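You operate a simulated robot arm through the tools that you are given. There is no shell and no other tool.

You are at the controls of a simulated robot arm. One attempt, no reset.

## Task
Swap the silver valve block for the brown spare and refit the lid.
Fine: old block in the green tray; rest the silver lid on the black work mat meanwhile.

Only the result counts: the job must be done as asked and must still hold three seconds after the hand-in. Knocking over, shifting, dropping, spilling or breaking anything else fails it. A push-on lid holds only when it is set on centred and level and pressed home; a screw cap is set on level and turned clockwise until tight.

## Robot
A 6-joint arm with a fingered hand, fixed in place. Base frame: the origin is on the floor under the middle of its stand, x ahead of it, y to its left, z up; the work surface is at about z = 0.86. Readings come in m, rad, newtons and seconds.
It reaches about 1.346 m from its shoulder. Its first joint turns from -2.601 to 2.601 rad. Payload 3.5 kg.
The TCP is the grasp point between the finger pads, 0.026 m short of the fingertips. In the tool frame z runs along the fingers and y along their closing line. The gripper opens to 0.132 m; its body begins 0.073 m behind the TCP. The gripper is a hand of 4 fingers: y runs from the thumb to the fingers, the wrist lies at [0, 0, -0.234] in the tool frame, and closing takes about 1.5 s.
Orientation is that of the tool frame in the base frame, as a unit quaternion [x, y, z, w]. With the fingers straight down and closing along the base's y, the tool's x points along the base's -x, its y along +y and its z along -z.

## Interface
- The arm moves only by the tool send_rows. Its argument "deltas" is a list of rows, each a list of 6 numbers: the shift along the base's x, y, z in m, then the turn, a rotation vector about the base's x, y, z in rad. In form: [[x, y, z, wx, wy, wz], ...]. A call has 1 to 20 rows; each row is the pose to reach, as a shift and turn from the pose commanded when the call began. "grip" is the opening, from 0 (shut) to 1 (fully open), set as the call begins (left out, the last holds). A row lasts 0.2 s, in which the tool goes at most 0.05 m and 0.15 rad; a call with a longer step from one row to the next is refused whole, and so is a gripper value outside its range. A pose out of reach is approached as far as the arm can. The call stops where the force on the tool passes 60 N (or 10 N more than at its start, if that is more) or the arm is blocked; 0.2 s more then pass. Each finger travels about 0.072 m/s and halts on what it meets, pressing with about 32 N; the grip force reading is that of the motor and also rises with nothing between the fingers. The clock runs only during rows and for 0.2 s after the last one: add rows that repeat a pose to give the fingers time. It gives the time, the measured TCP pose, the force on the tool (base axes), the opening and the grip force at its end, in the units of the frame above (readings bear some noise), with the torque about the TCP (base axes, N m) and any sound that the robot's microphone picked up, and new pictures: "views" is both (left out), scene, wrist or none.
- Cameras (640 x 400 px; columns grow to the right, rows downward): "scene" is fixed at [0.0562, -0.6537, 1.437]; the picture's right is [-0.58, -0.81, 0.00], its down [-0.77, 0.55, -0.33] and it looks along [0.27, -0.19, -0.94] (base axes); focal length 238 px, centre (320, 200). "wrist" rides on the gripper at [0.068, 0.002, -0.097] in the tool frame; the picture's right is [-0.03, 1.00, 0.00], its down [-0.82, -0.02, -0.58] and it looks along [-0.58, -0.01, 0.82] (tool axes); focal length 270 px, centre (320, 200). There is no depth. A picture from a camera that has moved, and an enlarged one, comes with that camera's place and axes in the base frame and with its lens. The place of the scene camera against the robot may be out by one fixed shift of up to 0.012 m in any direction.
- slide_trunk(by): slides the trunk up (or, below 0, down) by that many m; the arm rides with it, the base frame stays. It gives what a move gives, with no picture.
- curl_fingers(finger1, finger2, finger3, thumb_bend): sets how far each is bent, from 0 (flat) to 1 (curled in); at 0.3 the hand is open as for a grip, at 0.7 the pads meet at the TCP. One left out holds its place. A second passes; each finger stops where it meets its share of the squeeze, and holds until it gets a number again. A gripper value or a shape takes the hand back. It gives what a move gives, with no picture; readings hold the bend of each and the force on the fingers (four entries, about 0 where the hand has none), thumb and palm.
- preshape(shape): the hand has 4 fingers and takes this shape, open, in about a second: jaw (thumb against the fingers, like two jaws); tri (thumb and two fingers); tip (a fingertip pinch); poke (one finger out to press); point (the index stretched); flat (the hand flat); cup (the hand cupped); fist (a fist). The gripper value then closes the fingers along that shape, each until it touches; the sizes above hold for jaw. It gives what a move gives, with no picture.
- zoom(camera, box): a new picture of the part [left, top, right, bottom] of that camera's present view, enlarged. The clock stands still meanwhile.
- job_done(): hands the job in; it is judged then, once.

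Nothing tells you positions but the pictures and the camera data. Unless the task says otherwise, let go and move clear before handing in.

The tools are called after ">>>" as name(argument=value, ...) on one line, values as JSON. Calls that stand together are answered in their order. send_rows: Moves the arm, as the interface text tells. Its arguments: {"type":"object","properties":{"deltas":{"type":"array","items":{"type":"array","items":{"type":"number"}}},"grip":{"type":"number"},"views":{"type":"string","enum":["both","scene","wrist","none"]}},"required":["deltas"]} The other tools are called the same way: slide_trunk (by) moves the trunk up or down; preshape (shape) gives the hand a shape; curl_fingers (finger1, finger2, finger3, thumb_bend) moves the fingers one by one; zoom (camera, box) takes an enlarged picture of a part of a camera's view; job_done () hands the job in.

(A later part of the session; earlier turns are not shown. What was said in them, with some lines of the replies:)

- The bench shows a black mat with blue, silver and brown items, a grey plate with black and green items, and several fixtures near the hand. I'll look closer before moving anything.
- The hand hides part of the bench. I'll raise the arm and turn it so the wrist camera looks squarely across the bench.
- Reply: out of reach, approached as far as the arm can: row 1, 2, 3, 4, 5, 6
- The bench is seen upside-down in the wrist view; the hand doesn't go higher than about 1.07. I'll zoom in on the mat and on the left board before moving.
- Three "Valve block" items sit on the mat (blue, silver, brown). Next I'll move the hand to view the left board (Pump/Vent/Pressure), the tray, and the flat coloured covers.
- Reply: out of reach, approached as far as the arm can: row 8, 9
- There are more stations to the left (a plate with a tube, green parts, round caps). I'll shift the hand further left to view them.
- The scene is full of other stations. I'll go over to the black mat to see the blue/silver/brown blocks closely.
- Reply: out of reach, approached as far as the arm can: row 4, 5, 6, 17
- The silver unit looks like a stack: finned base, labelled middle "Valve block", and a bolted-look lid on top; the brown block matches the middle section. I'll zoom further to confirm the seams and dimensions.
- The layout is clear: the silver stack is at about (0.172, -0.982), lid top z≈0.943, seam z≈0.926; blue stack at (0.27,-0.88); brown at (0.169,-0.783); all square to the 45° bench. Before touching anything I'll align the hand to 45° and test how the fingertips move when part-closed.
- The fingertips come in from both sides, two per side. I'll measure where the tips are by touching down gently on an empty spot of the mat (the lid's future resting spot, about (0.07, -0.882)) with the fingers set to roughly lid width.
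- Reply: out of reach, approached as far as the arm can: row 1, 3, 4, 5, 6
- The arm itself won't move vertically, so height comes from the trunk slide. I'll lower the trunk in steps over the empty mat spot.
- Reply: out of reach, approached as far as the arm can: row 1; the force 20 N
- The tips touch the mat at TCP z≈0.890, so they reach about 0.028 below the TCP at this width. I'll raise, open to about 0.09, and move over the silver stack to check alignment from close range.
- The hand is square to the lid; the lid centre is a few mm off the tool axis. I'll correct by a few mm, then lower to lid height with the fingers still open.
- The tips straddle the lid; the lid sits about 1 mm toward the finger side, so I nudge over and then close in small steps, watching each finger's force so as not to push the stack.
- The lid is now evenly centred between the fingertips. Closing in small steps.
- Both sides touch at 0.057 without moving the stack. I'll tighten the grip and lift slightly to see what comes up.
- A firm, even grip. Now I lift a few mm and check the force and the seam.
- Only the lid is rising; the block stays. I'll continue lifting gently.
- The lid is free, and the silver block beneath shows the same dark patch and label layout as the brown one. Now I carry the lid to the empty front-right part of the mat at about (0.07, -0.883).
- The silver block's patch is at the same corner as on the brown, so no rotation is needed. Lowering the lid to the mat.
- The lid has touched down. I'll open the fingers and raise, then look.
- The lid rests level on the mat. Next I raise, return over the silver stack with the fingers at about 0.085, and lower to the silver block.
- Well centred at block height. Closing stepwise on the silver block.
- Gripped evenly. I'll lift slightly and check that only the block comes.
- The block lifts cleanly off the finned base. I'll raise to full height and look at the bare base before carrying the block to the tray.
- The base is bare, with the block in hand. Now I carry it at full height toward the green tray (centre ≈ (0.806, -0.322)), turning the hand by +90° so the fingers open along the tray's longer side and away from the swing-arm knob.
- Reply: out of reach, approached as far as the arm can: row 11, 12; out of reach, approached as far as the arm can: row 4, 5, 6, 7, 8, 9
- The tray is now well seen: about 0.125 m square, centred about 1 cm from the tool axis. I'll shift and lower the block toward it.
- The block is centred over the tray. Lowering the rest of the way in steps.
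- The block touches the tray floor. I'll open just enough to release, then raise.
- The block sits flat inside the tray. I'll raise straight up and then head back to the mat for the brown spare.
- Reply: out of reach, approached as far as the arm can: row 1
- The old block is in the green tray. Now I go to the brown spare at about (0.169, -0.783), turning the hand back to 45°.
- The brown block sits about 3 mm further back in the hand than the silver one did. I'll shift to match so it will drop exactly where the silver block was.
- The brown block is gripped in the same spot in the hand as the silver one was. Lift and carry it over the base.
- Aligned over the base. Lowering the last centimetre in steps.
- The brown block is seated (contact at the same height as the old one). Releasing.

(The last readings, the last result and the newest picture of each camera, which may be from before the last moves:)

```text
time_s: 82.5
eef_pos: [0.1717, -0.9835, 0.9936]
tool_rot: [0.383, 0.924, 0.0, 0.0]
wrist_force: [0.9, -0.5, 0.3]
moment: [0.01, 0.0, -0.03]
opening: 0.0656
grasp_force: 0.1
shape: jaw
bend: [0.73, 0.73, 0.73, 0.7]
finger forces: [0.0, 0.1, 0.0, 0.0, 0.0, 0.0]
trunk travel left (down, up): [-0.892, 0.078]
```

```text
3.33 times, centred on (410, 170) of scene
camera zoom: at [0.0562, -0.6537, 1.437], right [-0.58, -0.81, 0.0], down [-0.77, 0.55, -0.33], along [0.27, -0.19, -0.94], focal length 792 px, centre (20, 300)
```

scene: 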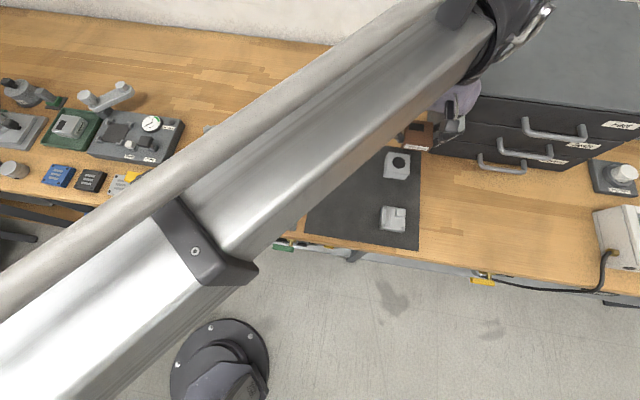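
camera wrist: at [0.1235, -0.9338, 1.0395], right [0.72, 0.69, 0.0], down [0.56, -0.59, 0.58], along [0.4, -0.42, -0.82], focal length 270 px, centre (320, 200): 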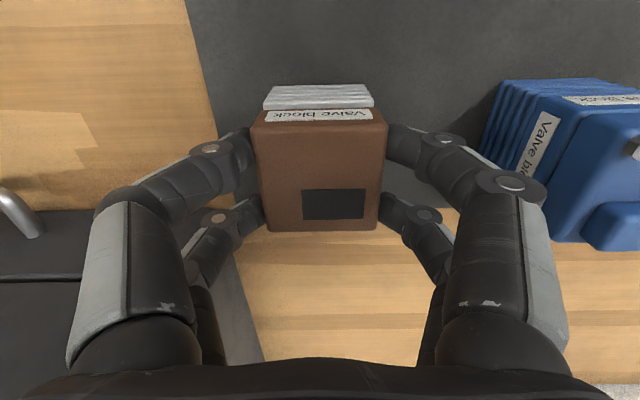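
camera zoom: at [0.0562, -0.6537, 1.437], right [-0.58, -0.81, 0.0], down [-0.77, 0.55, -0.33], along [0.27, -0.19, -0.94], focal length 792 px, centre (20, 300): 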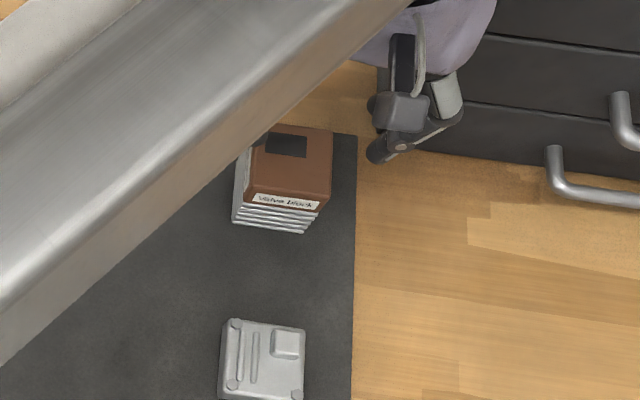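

>>> zoom(camera="scene", box=[375, 135, 425, 185])

>>> zoom(camera="wrist", box=[260, 50, 380, 190])

```text
8.00 times, centred on (400, 160) of scene
camera zoom: at [0.0562, -0.6537, 1.437], right [-0.58, -0.81, 0.0], down [-0.77, 0.55, -0.33], along [0.27, -0.19, -0.94], focal length 1901 px, centre (-320, 520)
```

zoom: 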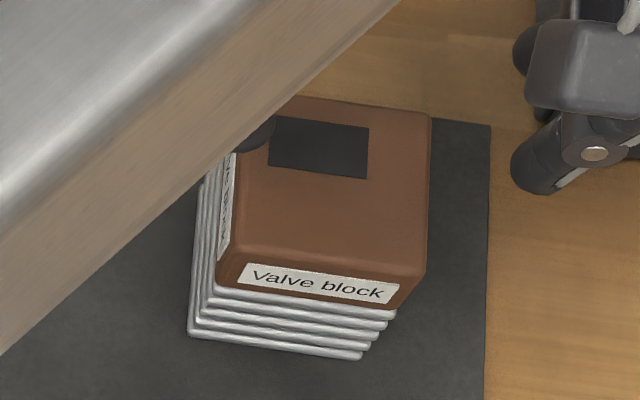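

```text
2.86 times, centred on (320, 120) of wrist
camera zoom: at [0.1234, -0.9338, 1.0891], right [0.72, 0.69, 0.0], down [0.56, -0.59, 0.58], along [0.4, -0.42, -0.82], focal length 772 px, centre (320, 429)
```

zoom: 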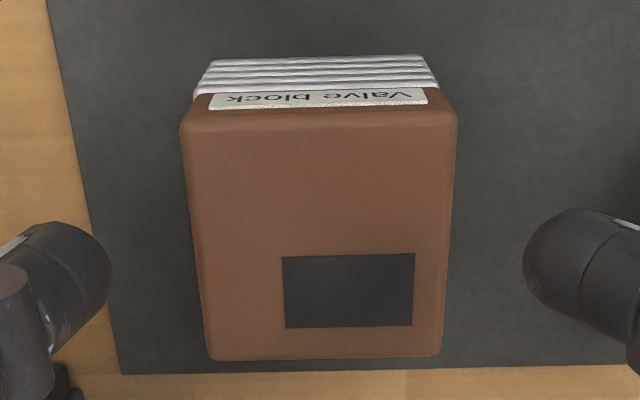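

The new block sits squarely on the base. Now back to the lid on the mat.

>>> send_rows(deltas=[[-0.025, 0.025, 0, 0, 0, 0], [-0.05, 0.05, 0, 0, 0, 0], [-0.075, 0.075, 0, 0, 0, 0], [-0.1014, 0.1014, 0, 0, 0, 0], [-0.1014, 0.1014, 0, 0, 0, 0]], grip=0.65, views="none")

>>> slide_trunk(by=-0.06)

>>> send_rows(deltas=[[0, 0, 0, 0, 0, 0]], views="wrist")

>>> zoom(camera="wrist", box=[180, 70, 460, 250])

```text
time_s: 83.7
eef_pos: [0.0679, -0.8832, 0.9943]
tool_rot: [0.382, 0.924, 0.0, 0.0]
wrist_force: [0.0, 0.2, 0.7]
moment: [0.02, 0.02, 0.01]
opening: 0.0854
grasp_force: 0.0
shape: jaw
bend: [0.7, 0.7, 0.7, 0.65]
finger forces: [0.0, 0.0, 0.0, 0.0, 0.0, 0.0]
trunk travel left (down, up): [-0.892, 0.078]
```

```text
time_s: 84.7
eef_pos: [0.069, -0.8834, 0.9334]
tool_rot: [0.382, 0.924, 0.0, 0.0]
wrist_force: [-0.1, -0.4, -0.5]
moment: [-0.02, -0.01, -0.01]
opening: 0.0854
grasp_force: 0.0
shape: jaw
bend: [0.7, 0.7, 0.7, 0.65]
finger forces: [0.0, 0.0, 0.0, 0.0, 0.0, 0.0]
trunk travel left (down, up): [-0.832, 0.138]
```

```text
time_s: 85.1
eef_pos: [0.0678, -0.8828, 0.9333]
tool_rot: [0.382, 0.924, 0.001, 0.0]
wrist_force: [0.0, 0.5, -0.1]
moment: [0.02, 0.03, -0.01]
opening: 0.0855
grasp_force: 0.0
shape: jaw
bend: [0.7, 0.7, 0.7, 0.65]
finger forces: [0.0, 0.1, 0.1, 0.0, 0.0, 0.0]
trunk travel left (down, up): [-0.832, 0.138]
camera wrist: at [0.021, -0.8329, 1.0292], right [0.72, 0.69, 0.0], down [0.56, -0.59, 0.58], along [0.4, -0.42, -0.82], focal length 270 px, centre (320, 200)
```

wrist: 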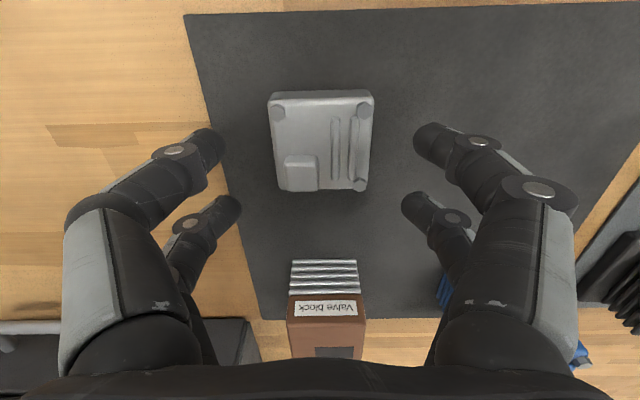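

```text
2.22 times, centred on (320, 160) of wrist
camera zoom: at [0.021, -0.8329, 1.0292], right [0.72, 0.69, 0.0], down [0.56, -0.59, 0.58], along [0.4, -0.42, -0.82], focal length 601 px, centre (320, 289)
```

zoom: 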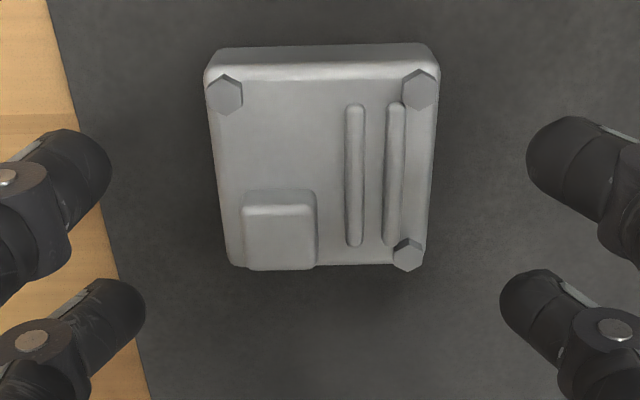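

>>> send_rows(deltas=[[0.001, 0.0005, 0, 0, 0, 0], [0.001, 0.0005, 0, 0, 0, 0]], grip=0.55, views="none")

>>> slide_trunk(by=-0.0375)

>>> send_rows(deltas=[[0, 0, 0, 0, 0, 0], [0, 0, 0, 0, 0, 0]], grip=0.48, views="wrist")

>>> zoom(camera="wrist", box=[180, 70, 460, 250])

```text
time_s: 85.7
eef_pos: [0.0696, -0.8829, 0.9334]
tool_rot: [0.383, 0.924, 0.0, 0.0]
wrist_force: [-0.3, 0.2, 0.3]
moment: [0.03, -0.01, 0.0]
opening: 0.0732
grasp_force: 0.1
shape: jaw
bend: [0.72, 0.72, 0.72, 0.7]
finger forces: [0.0, 0.0, 0.0, 0.0, 0.0, 0.0]
trunk travel left (down, up): [-0.832, 0.138]
```

```text
time_s: 86.5
eef_pos: [0.0689, -0.8826, 0.8961]
tool_rot: [0.383, 0.924, 0.0, 0.0]
wrist_force: [1.0, -0.2, 0.8]
moment: [0.01, 0.01, 0.02]
opening: 0.0733
grasp_force: 0.1
shape: jaw
bend: [0.72, 0.72, 0.72, 0.7]
finger forces: [0.1, 0.1, 0.1, 0.1, 0.1, 0.0]
trunk travel left (down, up): [-0.795, 0.175]
```

```text
time_s: 87.2
eef_pos: [0.0684, -0.8827, 0.8961]
tool_rot: [0.383, 0.924, 0.0, 0.0]
wrist_force: [0.4, -0.1, -0.1]
moment: [0.03, 0.0, 0.0]
opening: 0.0641
grasp_force: 0.1
shape: jaw
bend: [0.73, 0.73, 0.73, 0.7]
finger forces: [0.0, 0.0, 0.0, 0.1, 0.0, 0.0]
trunk travel left (down, up): [-0.795, 0.175]
camera wrist: at [0.0217, -0.8322, 0.9917], right [0.72, 0.69, 0.0], down [0.56, -0.59, 0.58], along [0.4, -0.42, -0.82], focal length 270 px, centre (320, 200)
```

wrist: 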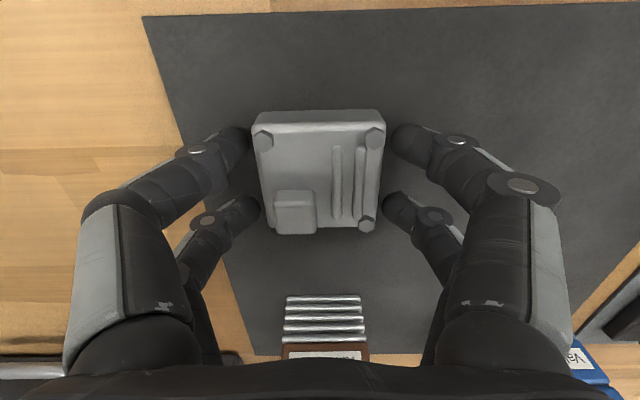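

```text
2.22 times, centred on (320, 160) of wrist
camera zoom: at [0.0217, -0.8322, 0.9917], right [0.72, 0.69, 0.0], down [0.56, -0.59, 0.58], along [0.4, -0.42, -0.82], focal length 601 px, centre (320, 289)
```

zoom: 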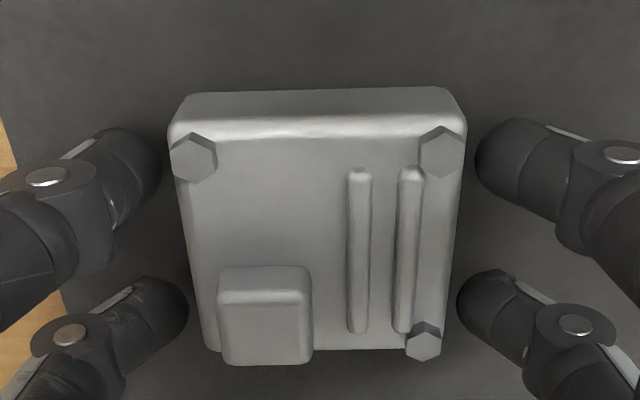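

The lid appears in the hand just as it did on the stack (hand about 2 mm higher). I lower that bit and close in steps.

>>> slide_trunk(by=-0.0012)

>>> send_rows(deltas=[[0, 0, 0, 0, 0, 0], [0, 0, 0, 0, 0, 0]], grip=0.445, views="none")

>>> send_rows(deltas=[[0, 0, 0, 0, 0, 0], [0, 0, 0, 0, 0, 0]], grip=0.432, views="none")

>>> send_rows(deltas=[[0, 0, 0, 0, 0, 0], [0, 0, 0, 0, 0, 0]], grip=0.42, views="none")

>>> send_rows(deltas=[[0, 0, 0, 0, 0, 0], [0, 0, 0, 0, 0, 0]], grip=0.2, views="none")

>>> zoom(camera="wrist", box=[180, 70, 460, 250])

```text
time_s: 87.7
eef_pos: [0.0686, -0.8826, 0.8951]
tool_rot: [0.382, 0.924, 0.0, -0.001]
wrist_force: [-0.3, 0.2, 0.2]
moment: [0.0, -0.03, 0.01]
opening: 0.064
grasp_force: 0.1
shape: jaw
bend: [0.73, 0.73, 0.73, 0.7]
finger forces: [0.1, 0.0, 0.1, 0.0, 0.0, 0.0]
trunk travel left (down, up): [-0.793, 0.177]
```

```text
time_s: 88.3
eef_pos: [0.0686, -0.883, 0.8944]
tool_rot: [0.382, 0.924, 0.001, 0.0]
wrist_force: [0.0, -0.9, 0.0]
moment: [-0.01, -0.02, 0.02]
opening: 0.0593
grasp_force: 0.1
shape: jaw
bend: [0.73, 0.73, 0.73, 0.7]
finger forces: [0.1, 0.1, 0.0, 0.1, 0.0, 0.0]
trunk travel left (down, up): [-0.793, 0.177]
```

```text
time_s: 88.9
eef_pos: [0.0693, -0.8829, 0.8946]
tool_rot: [0.383, 0.924, 0.0, 0.0]
wrist_force: [-0.1, -0.3, -0.6]
moment: [-0.01, 0.01, 0.0]
opening: 0.0576
grasp_force: 0.0
shape: jaw
bend: [0.73, 0.73, 0.73, 0.7]
finger forces: [0.0, 0.1, 0.0, 0.0, 0.0, 0.1]
trunk travel left (down, up): [-0.793, 0.177]
```

```text
time_s: 89.5
eef_pos: [0.069, -0.8825, 0.8957]
tool_rot: [0.382, 0.924, 0.0, 0.0]
wrist_force: [0.3, 0.7, -2.0]
moment: [-0.01, 0.01, -0.02]
opening: 0.0505
grasp_force: 32.4
shape: jaw
bend: [0.73, 0.73, 0.73, 0.7]
finger forces: [29.1, 29.1, 28.9, 0.0, 29.3, 0.0]
trunk travel left (down, up): [-0.793, 0.177]
```

```text
time_s: 90.1
eef_pos: [0.0688, -0.8818, 0.8947]
tool_rot: [0.382, 0.924, 0.0, -0.001]
wrist_force: [0.3, 1.0, -0.2]
moment: [0.01, 0.01, -0.02]
opening: 0.0502
grasp_force: 31.8
shape: jaw
bend: [0.73, 0.73, 0.73, 0.7]
finger forces: [29.4, 29.1, 29.1, 0.0, 29.4, 0.0]
trunk travel left (down, up): [-0.793, 0.177]
```

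```text
2.22 times, centred on (320, 160) of wrist
camera zoom: at [0.0218, -0.8323, 0.9904], right [0.72, 0.69, 0.0], down [0.56, -0.59, 0.58], along [0.4, -0.42, -0.82], focal length 601 px, centre (320, 289)
```

zoom: 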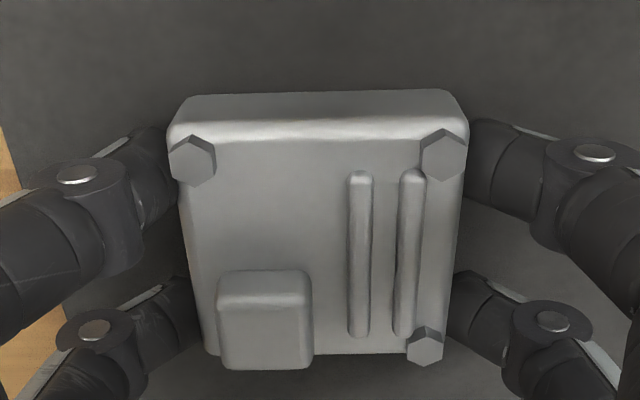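

The lid is gripped evenly. Lifting and carrying it over the brown block.

>>> slide_trunk(by=0.02)

>>> slide_trunk(by=0.1)

>>> send_rows(deltas=[[0.025, -0.025, 0, 0, 0, 0], [0.05, -0.05, 0, 0, 0, 0], [0.075, -0.075, 0, 0, 0, 0], [0.1012, -0.1013, 0, 0, 0, 0], [0.1012, -0.1013, 0, 0, 0, 0]], views="both")

>>> zoom(camera="scene", box=[360, 100, 460, 200])

```text
time_s: 90.7
eef_pos: [0.0701, -0.8831, 0.9153]
tool_rot: [0.383, 0.924, 0.0, 0.0]
wrist_force: [0.4, 0.1, -0.8]
moment: [0.03, -0.01, -0.02]
opening: 0.0506
grasp_force: 32.4
shape: jaw
bend: [0.73, 0.73, 0.73, 0.7]
finger forces: [29.4, 29.1, 29.2, 0.0, 29.4, 0.0]
trunk travel left (down, up): [-0.813, 0.157]
```

```text
time_s: 92.1
eef_pos: [0.0696, -0.8813, 1.0151]
tool_rot: [0.382, 0.924, 0.0, 0.0]
wrist_force: [0.1, -0.1, -2.1]
moment: [0.01, 0.01, 0.0]
opening: 0.0505
grasp_force: 31.8
shape: jaw
bend: [0.73, 0.73, 0.73, 0.7]
finger forces: [29.4, 29.2, 29.2, 0.0, 29.4, 0.1]
trunk travel left (down, up): [-0.913, 0.057]
```

```text
time_s: 93.3
eef_pos: [0.17, -0.9843, 1.0155]
tool_rot: [0.382, 0.924, 0.0, 0.0]
wrist_force: [0.1, -0.2, -1.7]
moment: [-0.01, 0.02, -0.04]
opening: 0.0501
grasp_force: 31.6
shape: jaw
bend: [0.73, 0.73, 0.73, 0.7]
finger forces: [29.3, 29.2, 29.1, 0.0, 29.4, 0.0]
trunk travel left (down, up): [-0.913, 0.057]
camera wrist: at [0.1214, -0.934, 1.1105], right [0.72, 0.69, 0.0], down [0.56, -0.59, 0.58], along [0.4, -0.42, -0.82], focal length 270 px, centre (320, 200)
```

scene: 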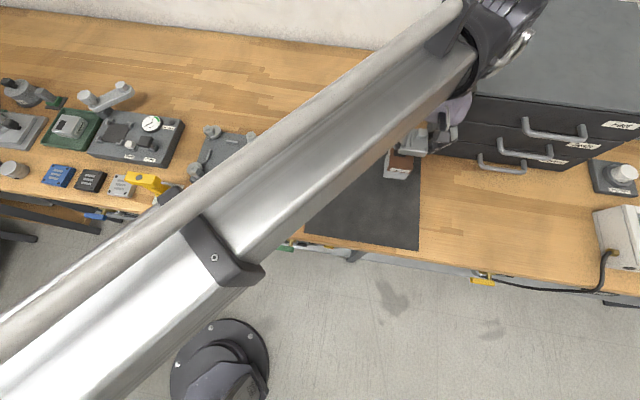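
wrist: 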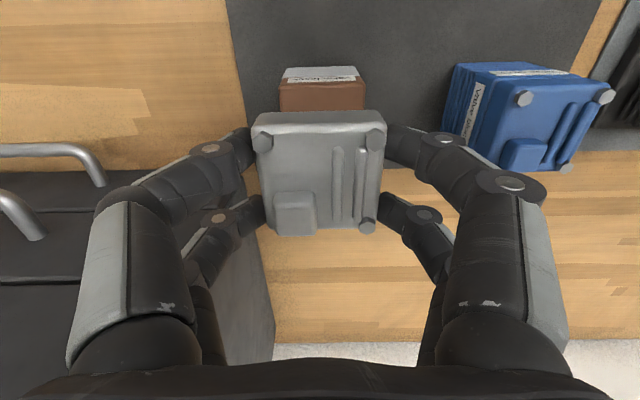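

```text
4.00 times, centred on (410, 150) of scene
camera zoom: at [0.0562, -0.6537, 1.437], right [-0.58, -0.81, 0.0], down [-0.77, 0.55, -0.33], along [0.27, -0.19, -0.94], focal length 950 px, centre (-40, 400)
```

zoom: 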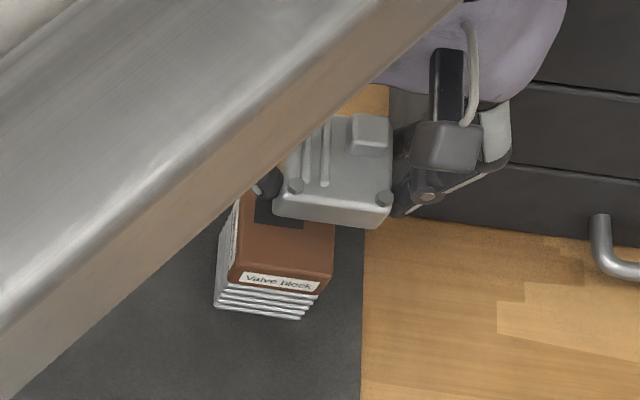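

>>> send_rows(deltas=[[0.0016, 0.0004, 0, 0, 0, 0], [0.0016, 0.0004, 0, 0, 0, 0], [0.0016, 0.0004, 0, 0, 0, 0]], views="none")

>>> slide_trunk(by=-0.045)

>>> send_rows(deltas=[[0, 0, 0, 0, 0, 0]], views="wrist")

>>> zoom(camera="wrist", box=[180, 70, 460, 250])

>>> zoom(camera="scene", box=[380, 110, 460, 190])

```text
time_s: 94.1
eef_pos: [0.1699, -0.9837, 1.0144]
tool_rot: [0.383, 0.924, 0.0, 0.0]
wrist_force: [-0.8, -0.9, -0.8]
moment: [0.02, 0.03, -0.01]
opening: 0.0504
grasp_force: 31.6
shape: jaw
bend: [0.73, 0.73, 0.73, 0.7]
finger forces: [29.4, 29.1, 29.1, 0.1, 29.2, 0.0]
trunk travel left (down, up): [-0.913, 0.057]
```

```text
time_s: 94.9
eef_pos: [0.1714, -0.9834, 0.9692]
tool_rot: [0.383, 0.924, 0.001, 0.0]
wrist_force: [-1.0, 0.2, -1.2]
moment: [0.02, -0.02, -0.06]
opening: 0.0503
grasp_force: 32.3
shape: jaw
bend: [0.73, 0.73, 0.73, 0.7]
finger forces: [29.4, 29.1, 29.1, 0.0, 29.3, 0.0]
trunk travel left (down, up): [-0.868, 0.102]
```

```text
time_s: 95.3
eef_pos: [0.1694, -0.984, 0.9706]
tool_rot: [0.383, 0.924, 0.0, 0.001]
wrist_force: [-0.2, -0.1, -1.5]
moment: [0.02, -0.01, -0.04]
opening: 0.0504
grasp_force: 32.2
shape: jaw
bend: [0.73, 0.73, 0.73, 0.7]
finger forces: [29.4, 29.1, 29.1, 0.0, 29.3, 0.1]
trunk travel left (down, up): [-0.868, 0.102]
camera wrist: at [0.1234, -0.9338, 1.0654], right [0.72, 0.69, 0.0], down [0.56, -0.59, 0.58], along [0.4, -0.42, -0.82], focal length 270 px, centre (320, 200)
```

wrist: 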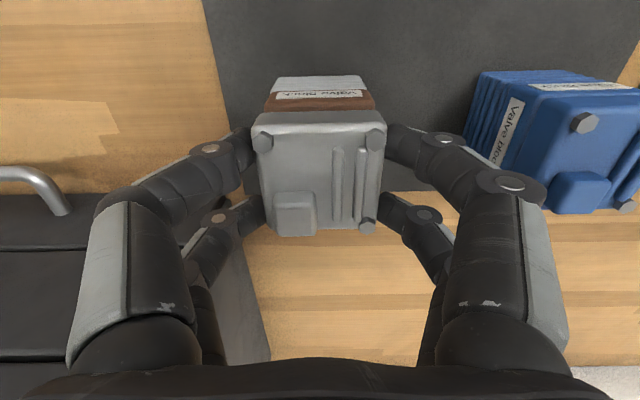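

```text
2.22 times, centred on (320, 160) of wrist
camera zoom: at [0.1234, -0.9338, 1.0654], right [0.72, 0.69, 0.0], down [0.56, -0.59, 0.58], along [0.4, -0.42, -0.82], focal length 601 px, centre (320, 289)
```

zoom: 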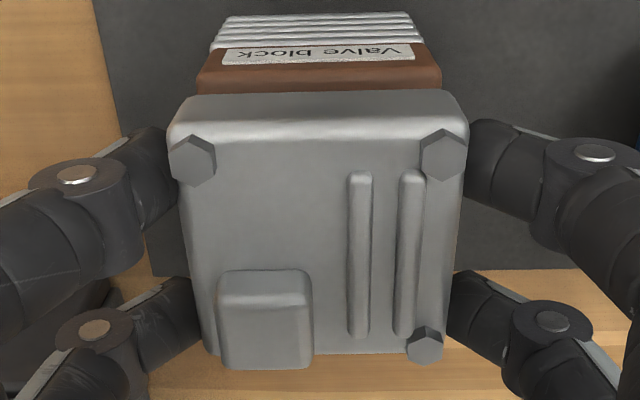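

```text
5.00 times, centred on (420, 150) of scene
camera zoom: at [0.0562, -0.6537, 1.437], right [-0.58, -0.81, 0.0], down [-0.77, 0.55, -0.33], along [0.27, -0.19, -0.94], focal length 1188 px, centre (-180, 450)
```

zoom: 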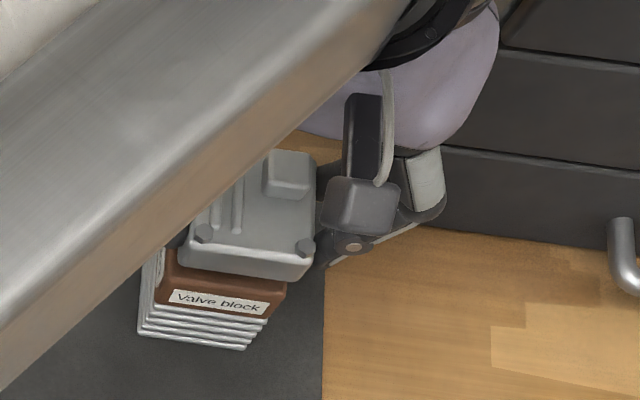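

>>> send_rows(deltas=[[-0.0005, 0.0, 0, 0, 0, 0], [-0.0005, 0.0, 0, 0, 0, 0]], views="none")

>>> slide_trunk(by=-0.005)

>>> zoom(camera="wrist", box=[180, 70, 460, 250])

```text
time_s: 95.9
eef_pos: [0.1708, -0.983, 0.9693]
tool_rot: [0.383, 0.924, 0.0, 0.0]
wrist_force: [0.6, -0.7, -2.0]
moment: [0.03, -0.02, 0.0]
opening: 0.0504
grasp_force: 32.2
shape: jaw
bend: [0.73, 0.73, 0.73, 0.7]
finger forces: [29.4, 29.2, 29.1, 0.0, 29.4, 0.0]
trunk travel left (down, up): [-0.868, 0.102]
```

```text
time_s: 96.5
eef_pos: [0.1696, -0.9833, 0.9651]
tool_rot: [0.383, 0.924, 0.0, 0.0]
wrist_force: [-0.8, 0.2, -0.7]
moment: [-0.02, -0.04, 0.01]
opening: 0.0503
grasp_force: 31.9
shape: jaw
bend: [0.73, 0.73, 0.73, 0.7]
finger forces: [29.3, 29.2, 29.1, 0.1, 29.2, 0.0]
trunk travel left (down, up): [-0.863, 0.107]
```

```text
2.22 times, centred on (320, 160) of wrist
camera zoom: at [0.1229, -0.9334, 1.0604], right [0.72, 0.69, 0.0], down [0.56, -0.59, 0.58], along [0.4, -0.42, -0.82], focal length 601 px, centre (320, 289)
```

zoom: 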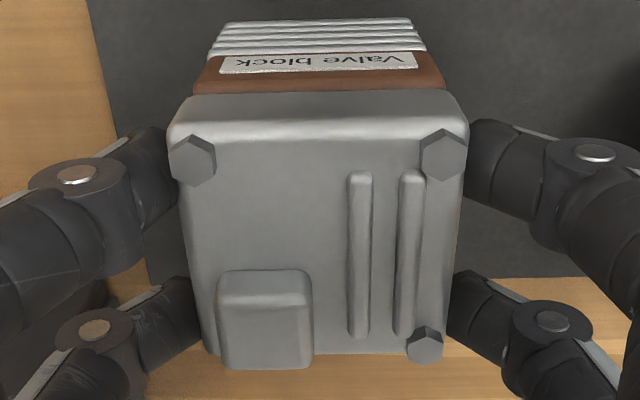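

Aligned within about half a millimetre. Lowering the lid in small steps until it meets the block.

>>> slide_trunk(by=-0.004)

>>> slide_trunk(by=-0.0015)

>>> slide_trunk(by=-0.001)

>>> zoom(camera="scene", box=[380, 120, 440, 180])

>>> zoom(camera="wrist", box=[180, 70, 460, 250])

```text
time_s: 97.0
eef_pos: [0.1697, -0.9821, 0.9599]
tool_rot: [0.383, 0.924, 0.0, 0.0]
wrist_force: [0.0, -0.9, -1.4]
moment: [-0.01, 0.03, 0.0]
opening: 0.0504
grasp_force: 32.3
shape: jaw
bend: [0.73, 0.73, 0.73, 0.7]
finger forces: [29.4, 29.1, 29.1, 0.0, 29.3, 0.1]
trunk travel left (down, up): [-0.859, 0.111]
```

```text
time_s: 97.5
eef_pos: [0.17, -0.9839, 0.9599]
tool_rot: [0.383, 0.924, 0.0, 0.0]
wrist_force: [0.2, 0.3, -0.6]
moment: [0.0, -0.01, -0.01]
opening: 0.0504
grasp_force: 32.1
shape: jaw
bend: [0.73, 0.73, 0.73, 0.7]
finger forces: [29.4, 29.0, 29.1, 0.1, 29.3, 0.1]
trunk travel left (down, up): [-0.858, 0.112]
```

```text
time_s: 98.0
eef_pos: [0.1696, -0.9837, 0.9584]
tool_rot: [0.383, 0.924, 0.001, 0.0]
wrist_force: [0.3, 0.0, -1.3]
moment: [0.03, 0.0, -0.01]
opening: 0.0504
grasp_force: 31.9
shape: jaw
bend: [0.73, 0.73, 0.73, 0.7]
finger forces: [29.4, 29.1, 29.1, 0.0, 29.2, 0.0]
trunk travel left (down, up): [-0.857, 0.113]
```

```text
6.67 times, centred on (410, 150) of scene
camera zoom: at [0.0562, -0.6537, 1.437], right [-0.58, -0.81, 0.0], down [-0.77, 0.55, -0.33], along [0.27, -0.19, -0.94], focal length 1584 px, centre (-280, 533)
```

zoom: 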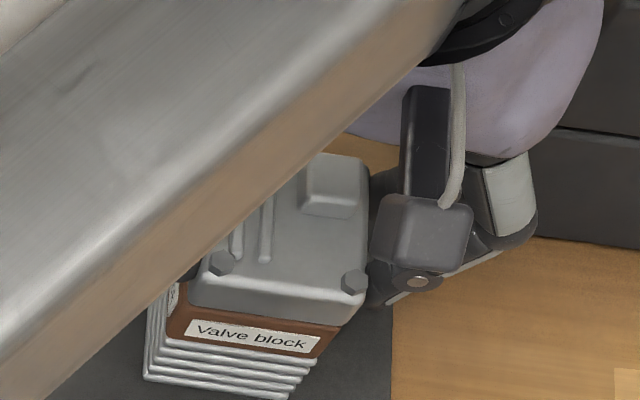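

```text
2.22 times, centred on (320, 160) of wrist
camera zoom: at [0.1229, -0.9334, 1.0539], right [0.72, 0.69, 0.0], down [0.56, -0.59, 0.58], along [0.4, -0.42, -0.82], focal length 601 px, centre (320, 289)
```

zoom: 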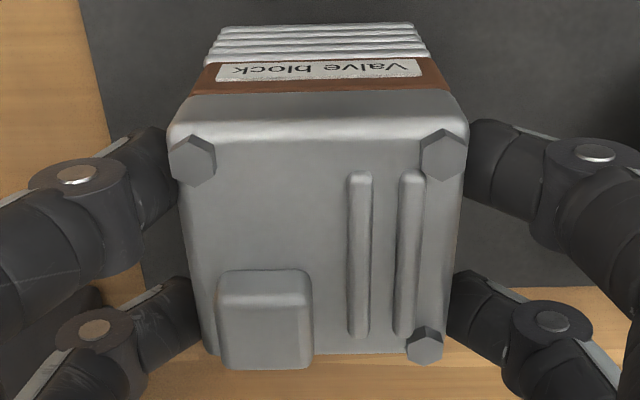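

>>> slide_trunk(by=-0.001)

>>> slide_trunk(by=-0.001)

>>> slide_trunk(by=-0.001)

```text
time_s: 98.5
eef_pos: [0.1696, -0.9832, 0.9573]
tool_rot: [0.383, 0.924, 0.0, 0.0]
wrist_force: [-0.4, 0.0, 1.3]
moment: [-0.01, 0.09, 0.0]
opening: 0.0506
grasp_force: 31.9
shape: jaw
bend: [0.73, 0.73, 0.73, 0.7]
finger forces: [29.6, 29.3, 29.1, 0.1, 29.8, 0.0]
trunk travel left (down, up): [-0.856, 0.114]
```

```text
time_s: 99.0
eef_pos: [0.171, -0.9827, 0.9573]
tool_rot: [0.383, 0.924, 0.0, 0.0]
wrist_force: [0.0, -1.4, 7.6]
moment: [-0.03, 0.03, 0.0]
opening: 0.0506
grasp_force: 32.1
shape: jaw
bend: [0.73, 0.73, 0.73, 0.7]
finger forces: [29.8, 29.6, 29.7, 0.0, 30.6, 0.0]
trunk travel left (down, up): [-0.855, 0.115]
```

```text
time_s: 99.6
eef_pos: [0.1695, -0.9819, 0.9565]
tool_rot: [0.383, 0.924, -0.001, 0.001]
wrist_force: [0.7, -3.2, 16.2]
moment: [-0.13, 0.11, 0.01]
opening: 0.0507
grasp_force: 32.0
shape: jaw
bend: [0.74, 0.74, 0.73, 0.7]
finger forces: [30.5, 30.4, 30.7, 0.0, 32.0, 0.0]
trunk travel left (down, up): [-0.854, 0.116]
```

Contact made; pressing gently further while watching force and listening for a click.

>>> slide_trunk(by=-0.001)

>>> slide_trunk(by=-0.001)

>>> zoom(camera="wrist", box=[180, 70, 460, 250])

>>> zoom(camera="scene", box=[380, 120, 440, 180])

```text
time_s: 100.1
eef_pos: [0.1697, -0.9813, 0.9558]
tool_rot: [0.383, 0.924, -0.001, 0.001]
wrist_force: [1.4, -5.0, 24.8]
moment: [-0.17, 0.19, 0.04]
opening: 0.0507
grasp_force: 32.0
shape: jaw
bend: [0.74, 0.74, 0.74, 0.7]
finger forces: [31.2, 31.0, 31.8, 0.1, 33.5, 0.0]
trunk travel left (down, up): [-0.853, 0.117]
```

```text
time_s: 100.6
eef_pos: [0.1692, -0.9821, 0.9557]
tool_rot: [0.382, 0.924, -0.001, 0.001]
wrist_force: [2.0, -8.6, 34.2]
moment: [-0.27, 0.24, 0.05]
opening: 0.0509
grasp_force: 31.8
shape: jaw
bend: [0.74, 0.74, 0.74, 0.7]
finger forces: [31.9, 31.6, 33.1, 0.1, 35.1, 0.0]
trunk travel left (down, up): [-0.852, 0.118]
```

```text
2.22 times, centred on (320, 160) of wrist
camera zoom: at [0.1227, -0.9315, 1.0514], right [0.72, 0.69, 0.0], down [0.56, -0.59, 0.58], along [0.4, -0.42, -0.81], focal length 601 px, centre (320, 289)
```

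zoom: 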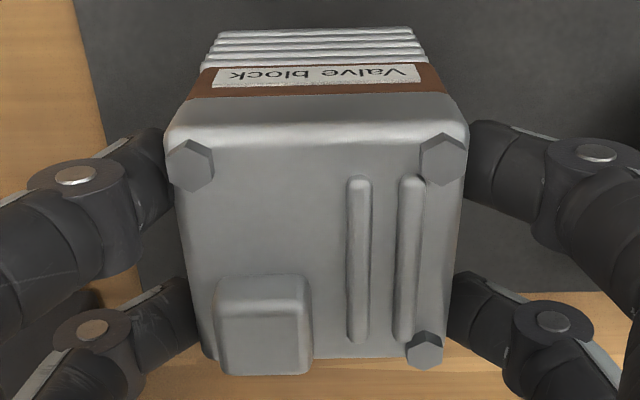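

```text
6.67 times, centred on (410, 150) of scene
camera zoom: at [0.0562, -0.6537, 1.437], right [-0.58, -0.81, 0.0], down [-0.77, 0.55, -0.33], along [0.27, -0.19, -0.94], focal length 1584 px, centre (-280, 533)
```

zoom: 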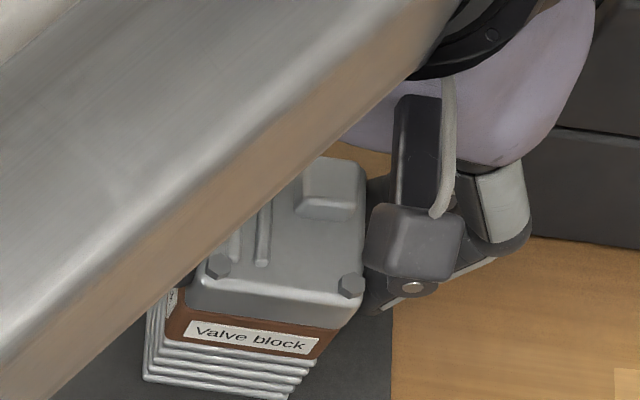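

The lid has bottomed out at its original height. The push makes the arm flex sideways a little, so I'll null that side force, then press a touch more.

>>> send_rows(deltas=[[0.0004, -0.0018, 0, 0, 0, 0], [0.0004, -0.0018, 0, 0, 0, 0]], views="none")

>>> slide_trunk(by=-0.001)

```text
time_s: 101.2
eef_pos: [0.17, -0.983, 0.9565]
tool_rot: [0.383, 0.924, -0.001, 0.0]
wrist_force: [0.0, -1.7, 31.4]
moment: [-0.08, 0.2, 0.03]
opening: 0.0509
grasp_force: 32.1
shape: jaw
bend: [0.74, 0.74, 0.74, 0.7]
finger forces: [33.1, 32.8, 32.5, 0.0, 34.3, 0.0]
trunk travel left (down, up): [-0.852, 0.118]
```

```text
time_s: 101.7
eef_pos: [0.1698, -0.983, 0.9554]
tool_rot: [0.382, 0.924, -0.001, 0.0]
wrist_force: [0.4, -2.2, 36.3]
moment: [-0.03, 0.15, 0.06]
opening: 0.051
grasp_force: 31.8
shape: jaw
bend: [0.74, 0.74, 0.74, 0.7]
finger forces: [33.5, 33.3, 32.9, 0.0, 34.9, 0.0]
trunk travel left (down, up): [-0.851, 0.119]
```

>>> slide_trunk(by=-0.0015)

>>> zoom(camera="wrist", box=[180, 70, 460, 250])

```text
time_s: 102.2
eef_pos: [0.1706, -0.982, 0.9552]
tool_rot: [0.383, 0.924, -0.002, 0.001]
wrist_force: [1.4, -4.6, 49.1]
moment: [-0.12, 0.19, 0.01]
opening: 0.0515
grasp_force: 31.9
shape: jaw
bend: [0.74, 0.74, 0.74, 0.7]
finger forces: [34.3, 33.7, 34.5, 0.0, 36.0, 0.0]
trunk travel left (down, up): [-0.849, 0.121]
```

```text
2.22 times, centred on (320, 160) of wrist
camera zoom: at [0.1226, -0.9317, 1.0506], right [0.72, 0.69, 0.0], down [0.56, -0.59, 0.58], along [0.4, -0.42, -0.81], focal length 601 px, centre (320, 289)
```

zoom: 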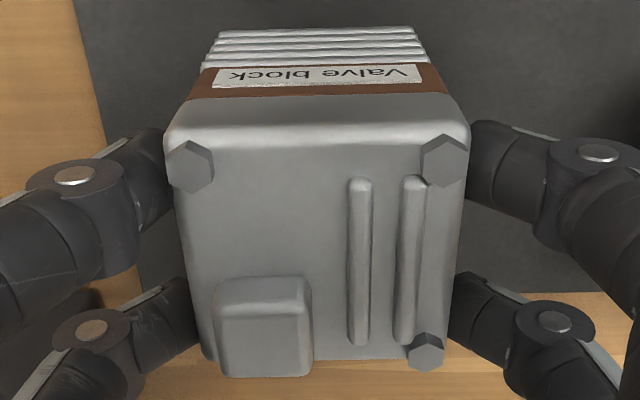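

Pressed to about 49 N with no further travel. I'll ease off in steps, removing the sideways correction, then release.

>>> slide_trunk(by=0.004)

>>> send_rows(deltas=[[-0.0002, 0.0009, 0, 0, 0, 0], [-0.0002, 0.0009, 0, 0, 0, 0]], views="none")

```text
time_s: 102.7
eef_pos: [0.1709, -0.9832, 0.9558]
tool_rot: [0.383, 0.924, -0.001, 0.001]
wrist_force: [-0.3, 2.9, 17.2]
moment: [0.0, 0.19, -0.01]
opening: 0.0513
grasp_force: 32.2
shape: jaw
bend: [0.74, 0.74, 0.74, 0.7]
finger forces: [34.9, 34.3, 33.8, 0.1, 33.5, 0.0]
trunk travel left (down, up): [-0.853, 0.117]
```

```text
time_s: 103.3
eef_pos: [0.1703, -0.9828, 0.9565]
tool_rot: [0.383, 0.924, -0.001, 0.0]
wrist_force: [-0.2, 1.3, 14.8]
moment: [-0.03, 0.16, -0.02]
opening: 0.0511
grasp_force: 32.1
shape: jaw
bend: [0.74, 0.74, 0.74, 0.7]
finger forces: [34.7, 34.0, 33.9, 0.0, 33.7, 0.0]
trunk travel left (down, up): [-0.853, 0.117]
```

>>> send_rows(deltas=[[0, 0, 0, 0, 0, 0], [0, 0, 0, 0, 0, 0], [0, 0, 0, 0, 0, 0], [0, 0, 0, 0, 0, 0]], grip=0.55, views="wrist")

>>> zoom(camera="wrist", box=[180, 70, 460, 250])

>>> zoom(camera="scene", box=[380, 120, 440, 180])

```text
time_s: 104.3
eef_pos: [0.1701, -0.9836, 0.9541]
tool_rot: [0.383, 0.924, 0.0, 0.0]
wrist_force: [-0.2, 0.1, 0.0]
moment: [-0.04, -0.03, -0.01]
opening: 0.0721
grasp_force: 0.0
shape: jaw
bend: [0.72, 0.72, 0.72, 0.7]
finger forces: [0.1, 0.0, 0.1, 0.0, 0.0, 0.0]
trunk travel left (down, up): [-0.853, 0.117]
camera wrist: at [0.1229, -0.9339, 1.0506], right [0.72, 0.69, 0.0], down [0.56, -0.59, 0.58], along [0.4, -0.42, -0.82], focal length 270 px, centre (320, 200)
```

wrist: 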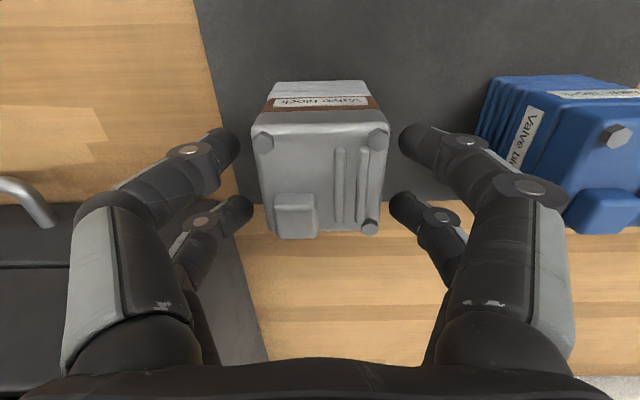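

```text
2.22 times, centred on (320, 160) of wrist
camera zoom: at [0.1229, -0.9339, 1.0506], right [0.72, 0.69, 0.0], down [0.56, -0.59, 0.58], along [0.4, -0.42, -0.82], focal length 601 px, centre (320, 289)
```

zoom: 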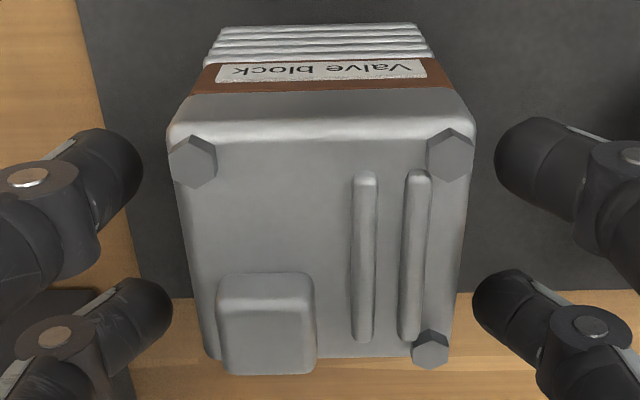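

```text
6.67 times, centred on (410, 150) of scene
camera zoom: at [0.0562, -0.6537, 1.437], right [-0.58, -0.81, 0.0], down [-0.77, 0.55, -0.33], along [0.27, -0.19, -0.94], focal length 1584 px, centre (-280, 533)
```

zoom: 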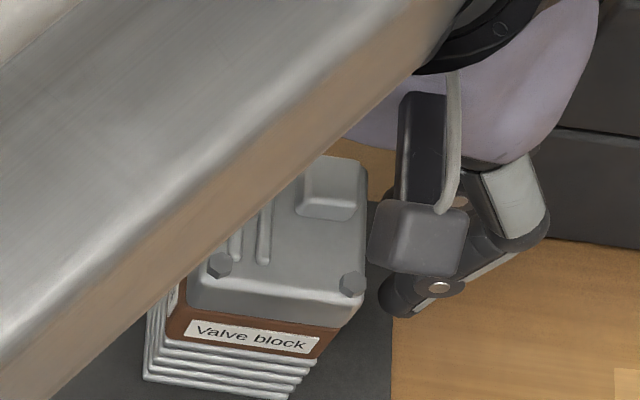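

The lid sits at its original height. I'll raise the hand and check from above whether it is centred and level.

>>> slide_trunk(by=0.05)

>>> send_rows(deltas=[[0, 0, 0, 0, 0, 0]], grip=0.65, views="both")

>>> zoom(camera="wrist", box=[240, 55, 400, 205])

>>> zoom(camera="scene", box=[375, 135, 425, 185])

```text
time_s: 105.2
eef_pos: [0.1712, -0.9849, 1.0053]
tool_rot: [0.383, 0.924, 0.001, 0.0]
wrist_force: [-0.5, 0.4, 0.2]
moment: [-0.01, 0.01, 0.02]
opening: 0.0721
grasp_force: 0.1
shape: jaw
bend: [0.72, 0.72, 0.72, 0.7]
finger forces: [0.0, 0.0, 0.0, 0.1, 0.0, 0.1]
trunk travel left (down, up): [-0.903, 0.067]
```

```text
time_s: 105.7
eef_pos: [0.1707, -0.9838, 1.0037]
tool_rot: [0.382, 0.924, 0.0, 0.001]
wrist_force: [0.0, 0.0, 0.8]
moment: [0.01, 0.02, 0.01]
opening: 0.0855
grasp_force: 0.1
shape: jaw
bend: [0.7, 0.7, 0.7, 0.65]
finger forces: [0.0, 0.0, 0.0, 0.1, 0.1, 0.1]
trunk travel left (down, up): [-0.903, 0.067]
camera wrist: at [0.123, -0.9341, 1.1004], right [0.72, 0.69, 0.0], down [0.56, -0.59, 0.58], along [0.4, -0.42, -0.82], focal length 270 px, centre (320, 200)
```

scene: 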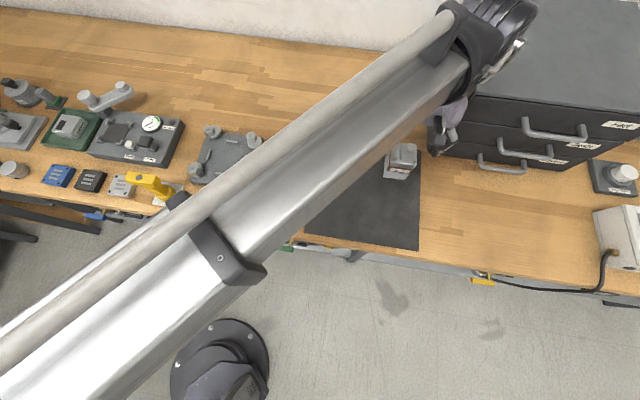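
wrist: 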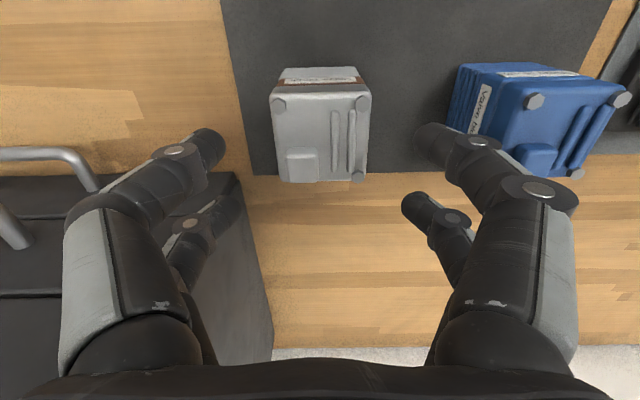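

```text
2.67 times, centred on (320, 130) of wrist
camera zoom: at [0.123, -0.9341, 1.1004], right [0.72, 0.69, 0.0], down [0.56, -0.59, 0.58], along [0.4, -0.42, -0.82], focal length 721 px, centre (320, 387)
```

zoom: 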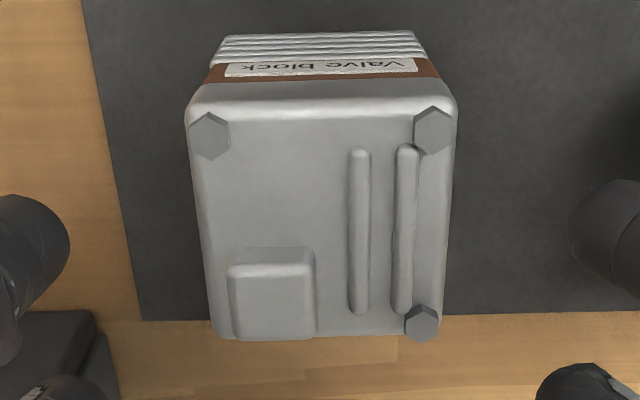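

```text
8.00 times, centred on (400, 160) of scene
camera zoom: at [0.0562, -0.6537, 1.437], right [-0.58, -0.81, 0.0], down [-0.77, 0.55, -0.33], along [0.27, -0.19, -0.94], focal length 1901 px, centre (-320, 520)
```

zoom: 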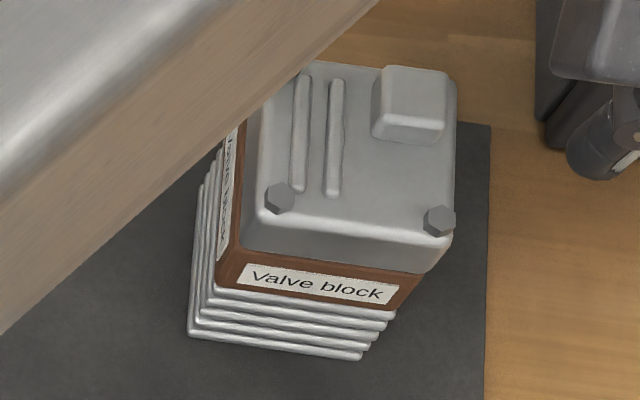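

The lid sits within about 1 mm of its original spot, level and at its original height; the base hasn't moved. I'll raise the hand fully and move clear for a last check of the whole bench.

>>> slide_trunk(by=0.064)

>>> send_rows(deltas=[[-0.01, 0.045, 0, 0, 0, 0], [-0.02, 0.09, 0, 0, 0, 0], [-0.03, 0.135, 0, 0, 0, 0], [-0.02, 0.18, 0, 0, 0, 0], [0.0, 0.225, 0, 0, 0, 0], [0.03, 0.26, 0, 0, 0, 0], [0.06, 0.295, 0, 0, 0, 0], [0.09, 0.33, 0, 0, 0, 0], [0.12, 0.365, 0, 0, 0, 0], [0.15, 0.4, 0, 0, 0, 0], [0.18, 0.43, 0, 0, 0, 0]], views="both")

>>> zoom(camera="scene", box=[240, 110, 440, 250])

>>> zoom(camera="scene", box=[375, 130, 425, 180])

>>> zoom(camera="scene", box=[0, 70, 260, 240])

```text
time_s: 106.7
eef_pos: [0.1705, -0.9838, 1.0683]
tool_rot: [0.382, 0.924, 0.0, 0.0]
wrist_force: [0.4, -0.1, -0.7]
moment: [0.0, 0.01, 0.0]
opening: 0.0854
grasp_force: 0.0
shape: jaw
bend: [0.7, 0.7, 0.7, 0.65]
finger forces: [0.1, 0.0, 0.0, 0.0, 0.0, 0.0]
trunk travel left (down, up): [-0.967, 0.003]
```

```text
time_s: 109.1
eef_pos: [0.3534, -0.5505, 1.0686]
tool_rot: [0.383, 0.924, -0.001, -0.001]
wrist_force: [0.3, 0.4, 0.0]
moment: [0.03, 0.0, 0.0]
opening: 0.0853
grasp_force: 0.0
shape: jaw
bend: [0.7, 0.7, 0.7, 0.65]
finger forces: [0.0, 0.0, 0.1, 0.0, 0.0, 0.1]
trunk travel left (down, up): [-0.967, 0.003]
camera wrist: at [0.3062, -0.5012, 1.1645], right [0.73, 0.69, 0.0], down [0.56, -0.59, 0.58], along [0.4, -0.42, -0.82], focal length 270 px, centre (320, 200)
```

scene: 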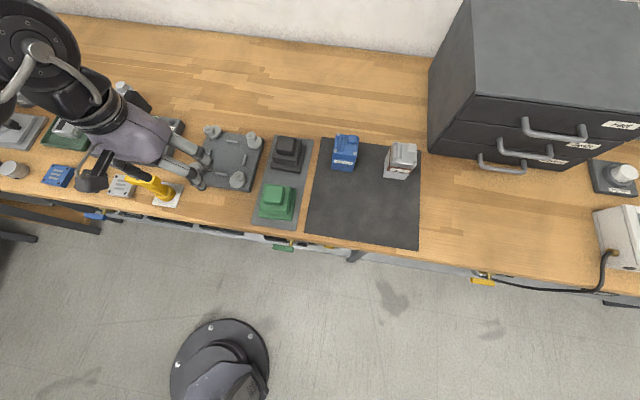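
wrist: 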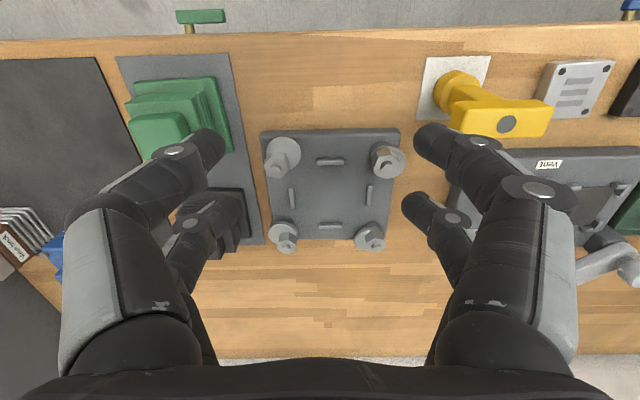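

```text
2.86 times, centred on (340, 180) of scene
camera zoom: at [0.0562, -0.6537, 1.437], right [-0.58, -0.81, 0.0], down [-0.77, 0.55, -0.33], along [0.27, -0.19, -0.94], focal length 679 px, centre (263, 257)
```

zoom: 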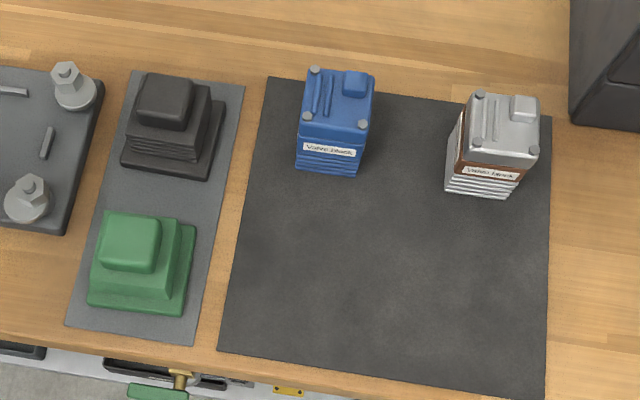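

```text
8.00 times, centred on (400, 155) of scene
camera zoom: at [0.0562, -0.6537, 1.437], right [-0.58, -0.81, 0.0], down [-0.77, 0.55, -0.33], along [0.27, -0.19, -0.94], focal length 1901 px, centre (-320, 560)
```

zoom: 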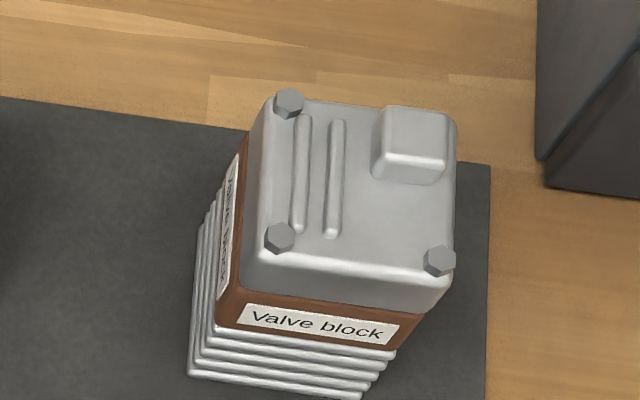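

```text
2.35 times, centred on (130, 155) of scene
camera zoom: at [0.0562, -0.6537, 1.437], right [-0.58, -0.81, 0.0], down [-0.77, 0.55, -0.33], along [0.27, -0.19, -0.94], focal length 559 px, centre (767, 306)
```

zoom: 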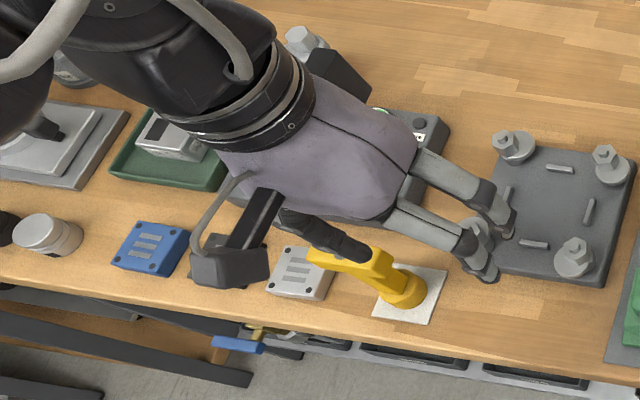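

The mat shows the stack rebuilt as base, brown block and silver lid, matching its original outline. The old silver block is in the green tray and the other objects I can see look where they were. The hand is raised and clear, so I'm handing in.

>>> job_done()

```text
The job is handed in.
```

The swap is finished and handed in. The brown spare now sits on the silver base with the silver lid back on it, and the old silver block is in the green tray.

- **Lid:** it rests level, at its original height and within about 1 mm of its original position. I pressed it down with about 49 N. I heard no click when it went on, and I didn't test whether it's locked in place.
- **Brown spare:** it faces the same way as the silver block did, with the dark patch and labels matching.
- **Rest of the bench:** in the last camera check the base hadn't moved by more than about half a millimetre. Everything else I could see looked as it did at the start. The arm hid part of the pump board and one of the flat plates in that final view.

While I worked, the lid rested on the empty front-right part of the black mat. The hand is raised and clear.
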